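You operate a simulated robot arm through the tools that you are given. There is no shell and no other tool. Be economical: measure what you need, move in short steps, check, and stop when the job is done.

Carry out the task below with a simulated robot arm. There is one attempt and no reset: what you move stays moved.

TASK
Take the mixing cup and leave it in the white handled basin.
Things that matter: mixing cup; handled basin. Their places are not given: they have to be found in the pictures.

Only the result counts: the job must be done as asked and must still hold three seconds after the hand-in. Knocking over, shifting, dropping, spilling or breaking anything else fails it.

THE ROBOT
A 6-joint arm with a two-finger parallel gripper, fixed in place. Base frame: the origin is at the foot of the arm, x ahead of it, y to its left, z up; the work surface is at about z = -3. Units: mm, degrees, N and s.
With the tool pointing down near the work surface it reaches from about 140 to 600 mm from the base axis. Its first joint turns from -66.0 to 66.0 degrees. Payload 2.1 kg.
Tool frame: the origin (TCP) lies between the finger pads and is the grasp point; the fingertips stand 30 mm ahead of it; z points along the fingers, y is the line along which they close. Largest opening 94 mm; finger width 28, thickness 10; the body of the gripper, 50 by 96 mm, starts 55 mm behind the TCP.
Orientation is that of the tool frame in the base frame, as [roll, pitch, yaw] about the fixed x, y, z axes, in that order (R = Rz(yaw) Ry(pitch) Rx(roll)). With the fingers straight down and closing along the base's y, the tool's x points along the base's -x, its y along +y and its z along -z.

THE INTERFACE
- The arm moves only by the tool nudge_tool. Its argument "commands" is a list of rows, each a list of 3 entries, a list of its own where there are three numbers: the shift along the tool's x, y, z in mm, then the turn, a rotation vector about the tool's x, y, z in rad, then the gripper command, from -1 (shut) to 1 (fully open), values between in proportion. In form: [[[dx, dy, dz], [rx, ry, rz], fingers], ...]. A call has 1 to 8 rows; each row shifts and turns the commanded pose from where the row before left it, along the tool's axes as they then stand. Rows are played at 5 a second. More than 50 mm and 8.6 degrees between two rows, or a gripper value outside its range, and nothing of the call is played. Where a pose cannot be reached the arm comes as near as it can. A force on the tool above 40 N (or 10 N above the force at the start of the call, whichever is more), or a blocked arm, ends the call early, and 0.2 s more pass. Each finger travels about 72 mm/s and halts on what it meets, pressing with about 37 N; the grip force reading is that of the motor and also rises with nothing between the fingers. The clock runs only during rows and for 0.2 s after the last one: add rows that do not move to give the fingers time. The reply holds the time, the measured pose of the TCP, the force on the tool along the base axes, the opening and the grip force, in the units named above and with some noise.
- Cameras (640 x 400 px; columns grow to the right, rows downward): "scene" is fixed at [60.8, -383.5, 477.7]; the picture's right is [0.68, -0.73, 0.00], its down [-0.46, -0.43, -0.77] and it looks along [0.57, 0.53, -0.63] (base axes); focal length 214 px, centre (320, 200). "wrist" rides on the gripper at [-37, 0, -58] in the tool frame; the picture's right is [0.00, -1.00, 0.00], its down [0.97, 0.00, -0.24] and it looks along [0.24, 0.00, 0.97] (tool axes); focal length 218 px, centre (320, 200).
- grab_frame(camera): a new picture of that camera. It takes no simulated time.
- point_at(camera, pixels): there is no depth. For up to 12 entries [column, row, z] of the newest picture of that camera ("zoom" is the newest enlarged one), the place [x, y] in the base frame at which the ray of that pixel passes the height z, good to about 2 mm. It takes no simulated time.
- enlarge(camera, box): a new picture of the part [left, top, right, bottom] of that camera's present view, enlarged. It takes no simulated time.
- hand_in(): hands the job in; it is judged then, once.

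Go step by step. Measure first, check grasps and placings, and put right what went wrong. The budget is 60 turns and 22 pictures, counting those below and the enlarged ones. Unless the task says otherwise, let go and move clear before handing in, and close with one line.

The tools are called after ">>>" as name(argument=value, ...) on one line, values as JSON. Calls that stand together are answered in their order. nudge_tool: Moves the arm, as the interface text tells. Its arguments: {"type":"object","properties":{"commands":{"type":"array"}},"required":["commands"]} The other tools are called the same way: grab_frame (camera) takes a picture; point_at (camera, pixels) gives the place at which the rays of pixels pass given heights; enlarge (camera, box) takes an enlarged picture of a part of a camera's view; hand_in () hands the job in.

At the start:

```text
clock: 0.0
tcp_pos: [296.8, -130.2, 335.6]
ee_rot: [-179.9, 0.0, -179.9]
force: [-0.6, 0.8, -0.2]
gripper_width: 93.9
grip_force: 0.0
```

scene: 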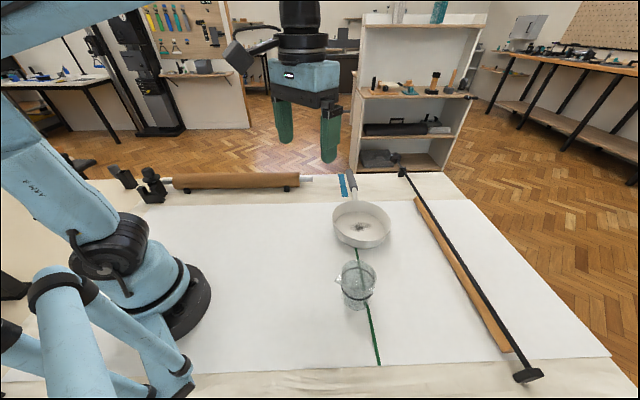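
wrist: 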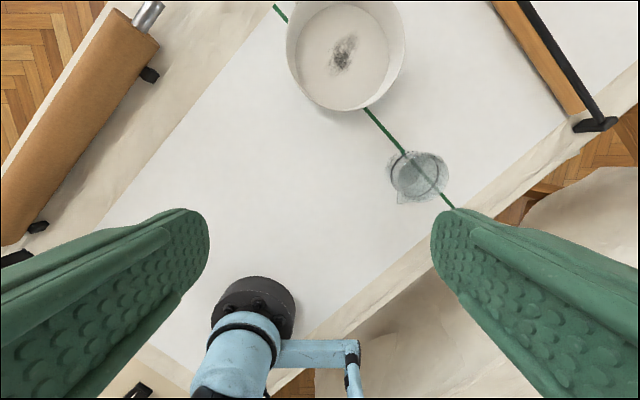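

The scene shows the glass cup near (357,285) and the white basin near (362,225). I'll enlarge both to measure them.

>>> enlarge(camera="scene", box=[290, 160, 430, 320])

>>> enlarge(camera="wrist", box=[270, 0, 470, 220])

>>> point_at(camera="wrist", pixels=[[418, 176, -3], [418, 176, 60], [340, 50, -3], [345, 110, -3], [405, 40, 50], [287, 40, 50], [390, 180, 60], [448, 180, 60]])

>>> point_at(camera="scene", pixels=[[356, 308, -3], [357, 268, 60], [357, 268, 80], [340, 268, 60], [375, 268, 60], [362, 246, -3], [362, 202, 40], [333, 220, 40], [391, 220, 40]])

```text
2.50 times, centred on (360, 240) of scene
```

zoom: 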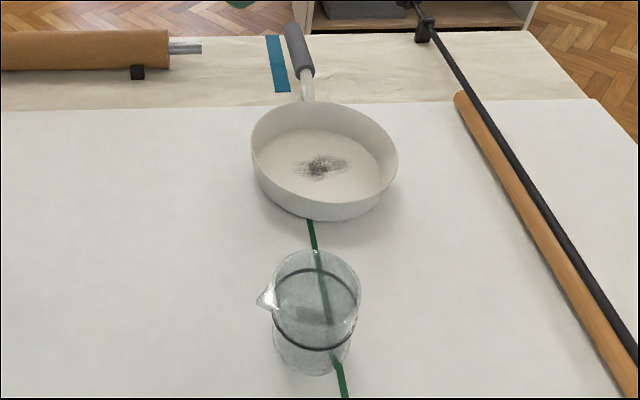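

```text
1.82 times, centred on (370, 110) of wrist
```

zoom: 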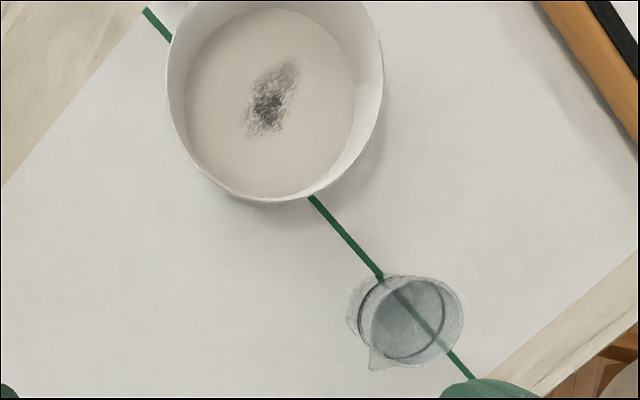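

```text
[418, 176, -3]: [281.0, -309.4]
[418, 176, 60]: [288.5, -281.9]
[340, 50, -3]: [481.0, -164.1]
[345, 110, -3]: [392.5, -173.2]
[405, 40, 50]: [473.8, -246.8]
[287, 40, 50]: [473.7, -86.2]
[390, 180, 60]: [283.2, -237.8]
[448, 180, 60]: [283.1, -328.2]
```

```text
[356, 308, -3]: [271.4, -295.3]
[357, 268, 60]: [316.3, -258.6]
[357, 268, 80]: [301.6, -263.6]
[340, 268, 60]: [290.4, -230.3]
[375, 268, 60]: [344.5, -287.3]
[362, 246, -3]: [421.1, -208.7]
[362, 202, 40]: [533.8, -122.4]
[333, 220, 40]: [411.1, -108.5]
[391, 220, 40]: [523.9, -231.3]
```

The cup is near (292,-275) with its spout towards -x,+y, and the basin is centred near (475,-165). I'll move above the cup for a better look.

>>> nudge_tool(commands=[[[7, -29, 10], [0, 0, 0], 1], [[7, -29, 10], [0, 0, 0], 1], [[7, -29, 10], [0, 0, 0], 1], [[7, -29, 10], [0, 0, 0], 1], [[7, -29, 10], [0, 0, 0], 1], [[0, 0, 0], [0, 0, 0], 1], [[0, 0, 0], [0, 0, 0], 1]])

>>> grab_frame(camera="wrist")

```text
clock: 1.6
tcp_pos: [260.9, -276.4, 286.8]
ee_rot: [-179.9, 0.1, 180.0]
force: [0.8, 0.1, 0.9]
gripper_width: 93.8
grip_force: 0.1
```

```text
17 pictures are left
```

wrist: 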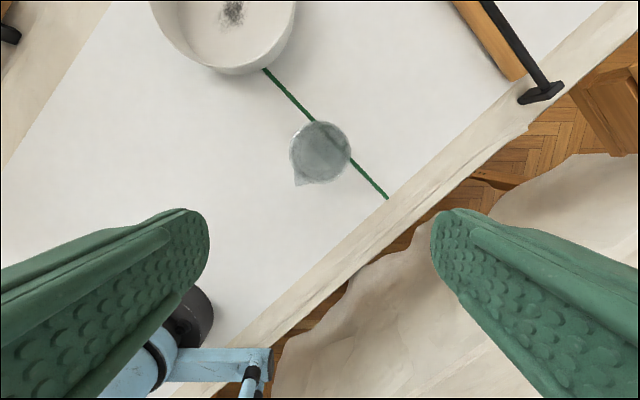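

The cup at (320,151) is now almost directly below the camera. I'll take exact centre and size readings.

>>> point_at(camera="wrist", pixels=[[320, 151, -3], [320, 151, 70], [290, 151, 70], [350, 151, 70], [296, 185, 70], [235, 15, 0], [268, 67, 50]])

>>> enlarge(camera="wrist", box=[270, 110, 370, 200])

```text
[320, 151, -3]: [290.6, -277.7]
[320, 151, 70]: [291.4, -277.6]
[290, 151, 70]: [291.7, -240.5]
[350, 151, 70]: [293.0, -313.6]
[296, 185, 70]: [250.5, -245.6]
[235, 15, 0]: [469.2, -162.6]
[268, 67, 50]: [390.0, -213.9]
```

```text
4.44 times, centred on (320, 155) of wrist
```

zoom: 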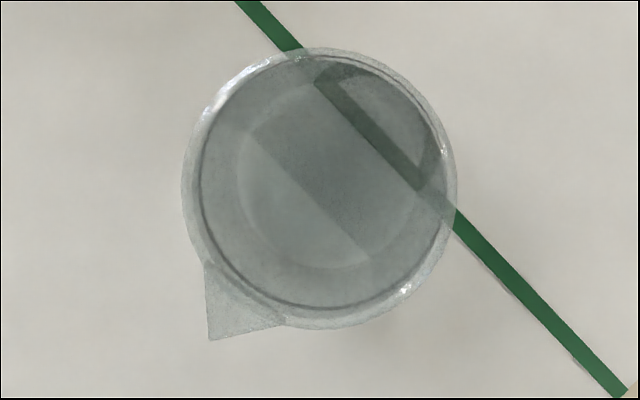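

Cup centre is (291,-278), rim diameter about 72, spout along (-0.78,0.62). I'll find its height from the scene's rim centre (358,279), and the basin's rim geometry too.

>>> point_at(camera="scene", pixels=[[358, 279, 60], [358, 279, 80], [358, 279, 100], [357, 260, 60], [357, 260, 80], [357, 260, 100], [362, 231, 0], [362, 220, 40], [362, 220, 50], [348, 198, 40]])

```text
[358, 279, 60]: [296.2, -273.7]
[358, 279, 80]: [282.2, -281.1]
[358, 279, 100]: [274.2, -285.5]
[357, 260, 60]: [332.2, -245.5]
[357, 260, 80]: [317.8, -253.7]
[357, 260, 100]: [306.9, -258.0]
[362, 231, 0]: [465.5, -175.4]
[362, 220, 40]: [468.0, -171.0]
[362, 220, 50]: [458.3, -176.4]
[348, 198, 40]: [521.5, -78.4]
```

The cup is about 75 tall, and the basin is about 40 high with its centre near (468,-168). I'll centre over the cup and turn the fingers 38.5° so they close across the spout direction.

>>> nudge_tool(commands=[[[-30, -1.3, 0], [0, 0, 0], 1], [[0, 0, 20], [0, 0, 0.134], 1], [[0, 0, 20], [0, 0, 0.134], 1], [[0, 0, 20], [0, 0, 0.134], 1], [[0, 0, 20], [0, 0, 0.134], 1], [[0, 0, 20], [0, 0, 0.134], 1], [[0, 0, 0], [0, 0, 0], 1], [[0, 0, 0], [0, 0, 0], 1]])

>>> grab_frame(camera="wrist")

```text
clock: 3.4
tcp_pos: [292.5, -276.0, 185.7]
ee_rot: [180.0, 0.1, 141.4]
force: [-0.4, 0.2, -0.2]
gripper_width: 94.0
grip_force: 0.1
```

```text
15 pictures are left
```

wrist: 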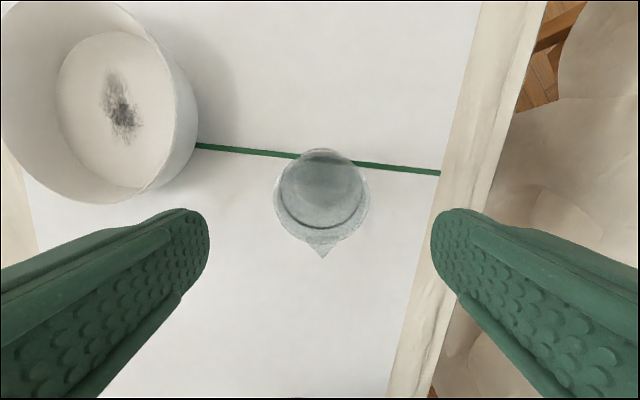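

The cup is centred between the fingers (column 321) with the spout pointing down the picture. Descending to z≈48.

>>> nudge_tool(commands=[[[0, -1, 30], [0, 0, 0], 1], [[0, 0, 30], [0, 0, 0], 1], [[0, 0, 30], [0, 0, 0], 1], [[0, 0, 25], [0, 0, 0], 1], [[0, 0, 12], [0, 0, 0], 1], [[0, 0, 10], [0, 0, 0], 1], [[0, 0, 0], [0, 0, 0], 1], [[0, 0, 0], [0, 0, 0], 1]])

>>> grab_frame(camera="scene")

>>> grab_frame(camera="wrist")

```text
clock: 5.2
tcp_pos: [291.2, -275.5, 48.0]
ee_rot: [180.0, 0.1, 141.6]
force: [0.5, 0.2, 1.3]
gripper_width: 94.1
grip_force: 0.0
```

```text
14 pictures are left
```

scene: 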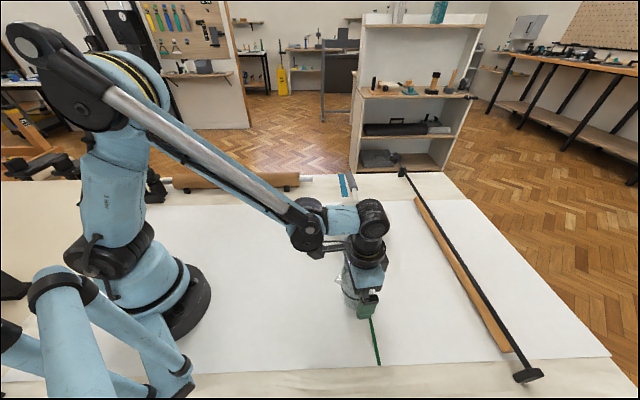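

```text
13 pictures are left
```

wrist: 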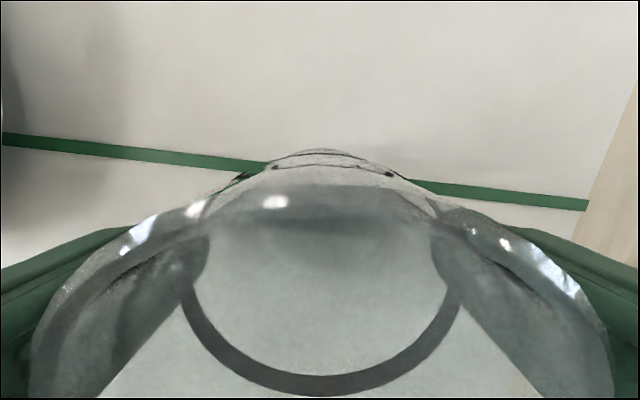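

The fingers straddle the cup with no contact. Closing gradually.

>>> nudge_tool(commands=[[[0, 0, 0], [0, 0, 0], 0.7], [[0, 0, 0], [0, 0, 0], 0.5], [[0, 0, 0], [0, 0, 0], 0.35], [[0, 0, 0], [0, 0, 0], 0.2], [[0, 0, 0], [0, 0, 0], 0.1], [[0, 0, 0], [0, 0, 0], 0.1]])

```text
clock: 6.6
tcp_pos: [291.5, -276.4, 48.3]
ee_rot: [180.0, 0.1, 141.6]
force: [0.5, 0.4, 0.1]
gripper_width: 70.5
grip_force: 37.2
```

The fingers stopped at 70.5 mm with 37 N of grip, so the cup is held. I'll lift it and check.

>>> nudge_tool(commands=[[[0, 0, -10], [0, 0, 0], -0.2], [[0, 0, -15], [0, 0, 0], -0.2], [[0, 0, -20], [0, 0, 0], -0.2], [[0, 0, -20], [0, 0, 0], -0.2], [[0, 0, -20], [0, 0, 0], -0.2], [[0, 0, -15], [0, 0, 0], -0.2], [[0, 0, 0], [0, 0, 0], -0.2], [[0, 0, 0], [0, 0, 0], -0.2]])

>>> grab_frame(camera="scene")

>>> grab_frame(camera="wrist")

```text
clock: 8.4
tcp_pos: [290.3, -277.3, 148.2]
ee_rot: [180.0, 0.0, 141.6]
force: [0.0, 1.0, -0.6]
gripper_width: 70.4
grip_force: 37.4
```

```text
12 pictures are left
```

scene: 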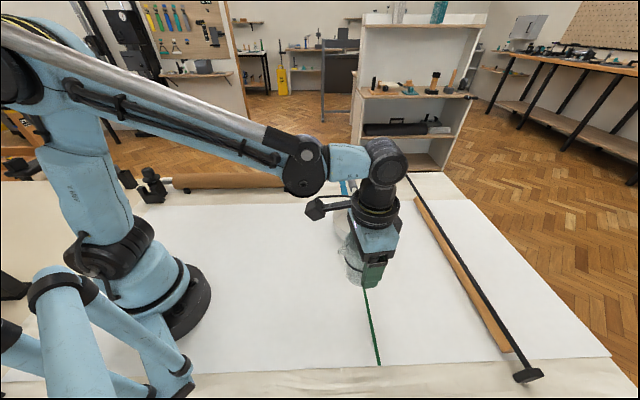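

```text
11 pictures are left
```

wrist: 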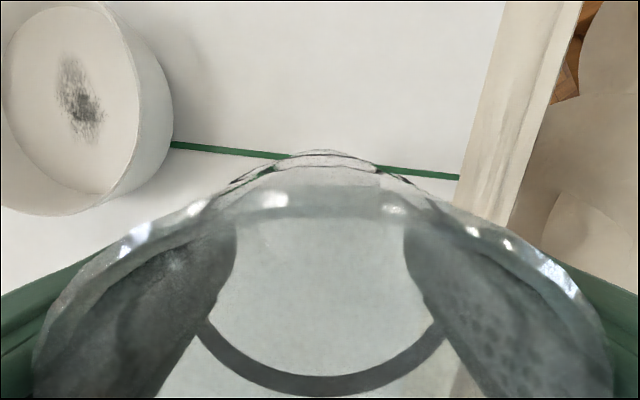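

The cup is held and the basin is in view at upper left. I'll go partway and re-measure the basin.

>>> nudge_tool(commands=[[[0, 20, -5], [0, 0, 0], -0.2], [[0, 25, -5], [0, 0, 0], -0.2], [[0, 25, -5], [0, 0, 0], -0.2], [[0, 20, 0], [0, 0, 0], -0.2], [[0, 0, 0], [0, 0, 0], -0.2], [[0, 0, 0], [0, 0, 0], -0.2]])

>>> grab_frame(camera="wrist")

```text
clock: 9.8
tcp_pos: [348.1, -205.8, 164.2]
ee_rot: [-180.0, 0.1, 141.7]
force: [0.0, 0.2, -0.5]
gripper_width: 70.8
grip_force: 37.4
```

```text
10 pictures are left
```

wrist: 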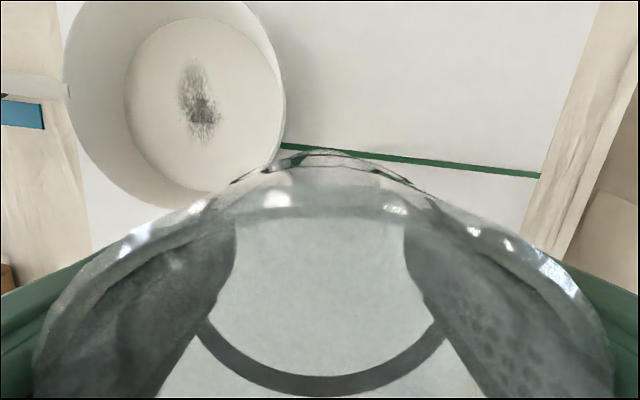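

The basin floor spans columns 124–284 and rows 17–192; its rim spans columns 63–286. I'll convert these.

>>> point_at(camera="wrist", pixels=[[203, 104, 0], [124, 104, 0], [284, 90, 0], [205, 17, 0], [205, 192, 0], [63, 80, 45], [286, 100, 45], [63, 80, 35], [286, 100, 35], [160, 208, 40]])

```text
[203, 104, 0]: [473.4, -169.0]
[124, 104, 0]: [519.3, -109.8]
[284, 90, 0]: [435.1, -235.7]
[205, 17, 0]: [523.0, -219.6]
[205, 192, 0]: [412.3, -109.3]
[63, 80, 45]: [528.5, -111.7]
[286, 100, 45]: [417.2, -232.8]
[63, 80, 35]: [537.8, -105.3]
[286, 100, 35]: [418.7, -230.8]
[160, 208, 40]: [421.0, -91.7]
```

Basin floor centre is (473,-169), with a radius of about 75, so there is plenty of room. Moving over it.

>>> nudge_tool(commands=[[[-12.5, 17.8, 0], [0, 0, 0], -0.2], [[-12.5, 17.8, 0], [0, 0, 0], -0.2], [[-12.5, 17.8, 0], [0, 0, 0], -0.2], [[-12.5, 17.8, 0], [0, 0, 0], -0.2], [[-12.5, 17.8, 0], [0, 0, 0], -0.2], [[-12.5, 17.8, 0], [0, 0, 0], -0.2], [[0, 0, 0], [0, 0, 0], -0.2], [[0, 0, 0], [0, 0, 0], -0.2]])

>>> grab_frame(camera="scene")

>>> grab_frame(camera="wrist")

```text
clock: 11.6
tcp_pos: [472.7, -168.8, 164.5]
ee_rot: [-180.0, 0.1, 141.6]
force: [-1.4, -0.3, 0.0]
gripper_width: 70.5
grip_force: 36.8
```

```text
9 pictures are left
```

scene: 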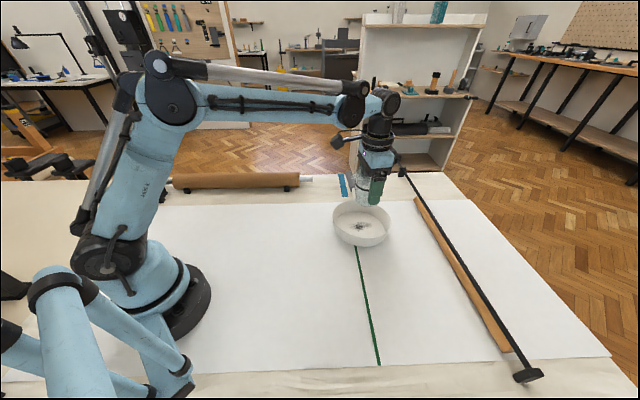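

```text
8 pictures are left
```

wrist: 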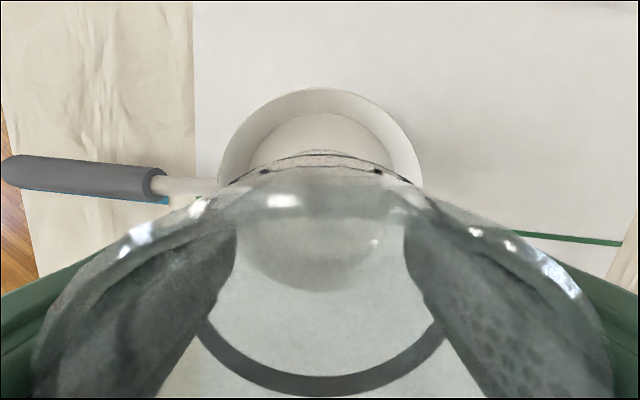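

The basin is centred under the cup (rim columns 217–422). Lowering to z≈66, still above contact.

>>> nudge_tool(commands=[[[0, 0, 20], [0, 0, 0], -0.2], [[0, 0, 25], [0, 0, 0], -0.2], [[0, 0, 20], [0, 0, 0], -0.2], [[0, 0, 15], [0, 0, 0], -0.2], [[0, 0, 10], [0, 0, 0], -0.2], [[0, 0, 8], [0, 0, 0], -0.2], [[0, 0, 0], [0, 0, 0], -0.2], [[0, 0, 0], [0, 0, 0], -0.2]])

>>> enlarge(camera="scene", box=[300, 160, 420, 260])

```text
clock: 13.4
tcp_pos: [473.8, -169.2, 65.9]
ee_rot: [180.0, 0.1, 141.5]
force: [0.2, 0.2, -0.7]
gripper_width: 70.3
grip_force: 37.1
```

```text
4.00 times, centred on (360, 210) of scene
```

zoom: 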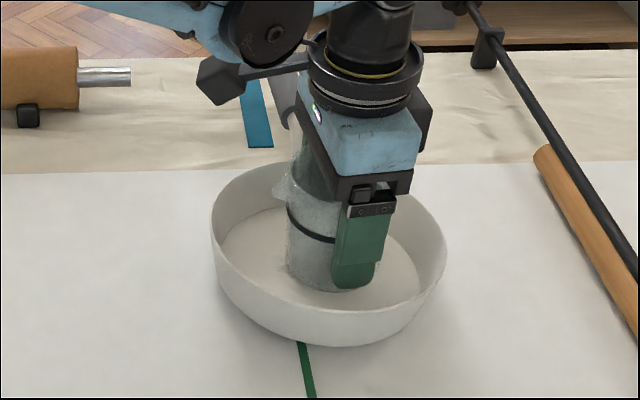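

The cup is inside the basin with the finger clear of the wall. I'll lower it in small steps until it touches.

>>> nudge_tool(commands=[[[0, 0, 3], [0, 0, 0], -0.2], [[0, 0, 3], [0, 0, 0], -0.2], [[0, 0, 2], [0, 0, 0], -0.2], [[0, 0, 0], [0, 0, 0], -0.2]])

```text
clock: 14.4
tcp_pos: [472.0, -169.6, 57.6]
ee_rot: [-179.9, 0.0, 141.6]
force: [0.0, 0.0, -0.5]
gripper_width: 70.4
grip_force: 37.2
```

No contact yet at z=57.6. Continuing in finer steps.

>>> nudge_tool(commands=[[[0, 0, 1.5], [0, 0, 0], -0.2], [[0, 0, 1], [0, 0, 0], -0.2], [[0, 0, 0], [0, 0, 0], -0.2]])

```text
clock: 15.2
tcp_pos: [472.6, -169.4, 54.3]
ee_rot: [180.0, 0.0, 141.7]
force: [0.9, -0.2, 1.1]
gripper_width: 70.4
grip_force: 36.9
```

Maybe a first touch (1.1 N, within noise) at z≈54.5. Down a little more.

>>> nudge_tool(commands=[[[0, 0, 1], [0, 0, 0], -0.2], [[0, 0, 0], [0, 0, 0], -0.2]])

```text
clock: 15.8
tcp_pos: [472.5, -169.6, 55.1]
ee_rot: [180.0, 0.0, 141.6]
force: [0.2, -1.2, 15.5]
gripper_width: 70.3
grip_force: 37.4
```

A 15 N upward force shows the cup is on the basin floor. I'll ease up slightly and open just wide enough.

>>> nudge_tool(commands=[[[0, 0, -0.6], [0, 0, 0], -0.2], [[0, 0, 0], [0, 0, 0], 0.5], [[0, 0, 0], [0, 0, 0], 0.6], [[0, 0, 0], [0, 0, 0], 0.75], [[0, 0, 0], [0, 0, 0], 0.85], [[0, 0, 0], [0, 0, 0], 0.85]])

>>> grab_frame(camera="wrist")

```text
clock: 17.2
tcp_pos: [472.7, -169.3, 55.1]
ee_rot: [-179.9, 0.1, 141.7]
force: [0.2, 0.6, 0.3]
gripper_width: 87.1
grip_force: 0.1
```

```text
6 pictures are left
```

wrist: 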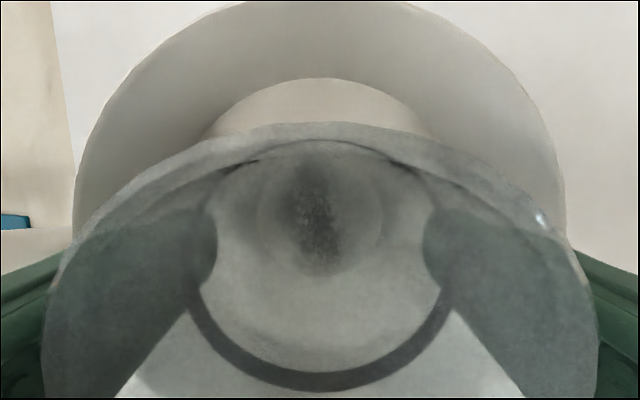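

The fingers are open to 87 mm and the cup stands free and upright. Rising straight up.

>>> nudge_tool(commands=[[[0, 0, -8], [0, 0, 0], 0.85], [[0, 0, -15], [0, 0, 0], 0.85], [[0, 0, -20], [0, 0, 0], 0.85], [[0, 0, -30], [0, 0, 0], 0.85], [[0, 0, -30], [0, 0, 0], 0.85], [[0, 0, -30], [0, 0, 0], 0.85], [[0, 0, -20], [0, 0, 0], 0.85], [[0, 0, 0], [0, 0, 0], 0.85]])

>>> enlarge(camera="scene", box=[300, 140, 420, 260])

```text
clock: 19.0
tcp_pos: [471.4, -169.0, 207.6]
ee_rot: [180.0, 0.1, 141.6]
force: [-0.6, -0.5, -0.2]
gripper_width: 87.2
grip_force: 0.0
```

```text
3.33 times, centred on (360, 200) of scene
```

zoom: 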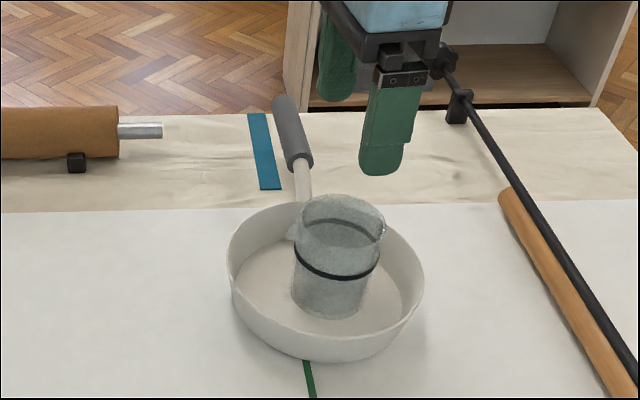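

The cup stands upright in the basin, nothing else has moved, and the gripper is clear at z≈208, so I'm handing in.

>>> hand_in()

```text
The job is handed in.
```

The mixing cup is standing upright in the white handled basin, the gripper is clear, and the job is handed in.
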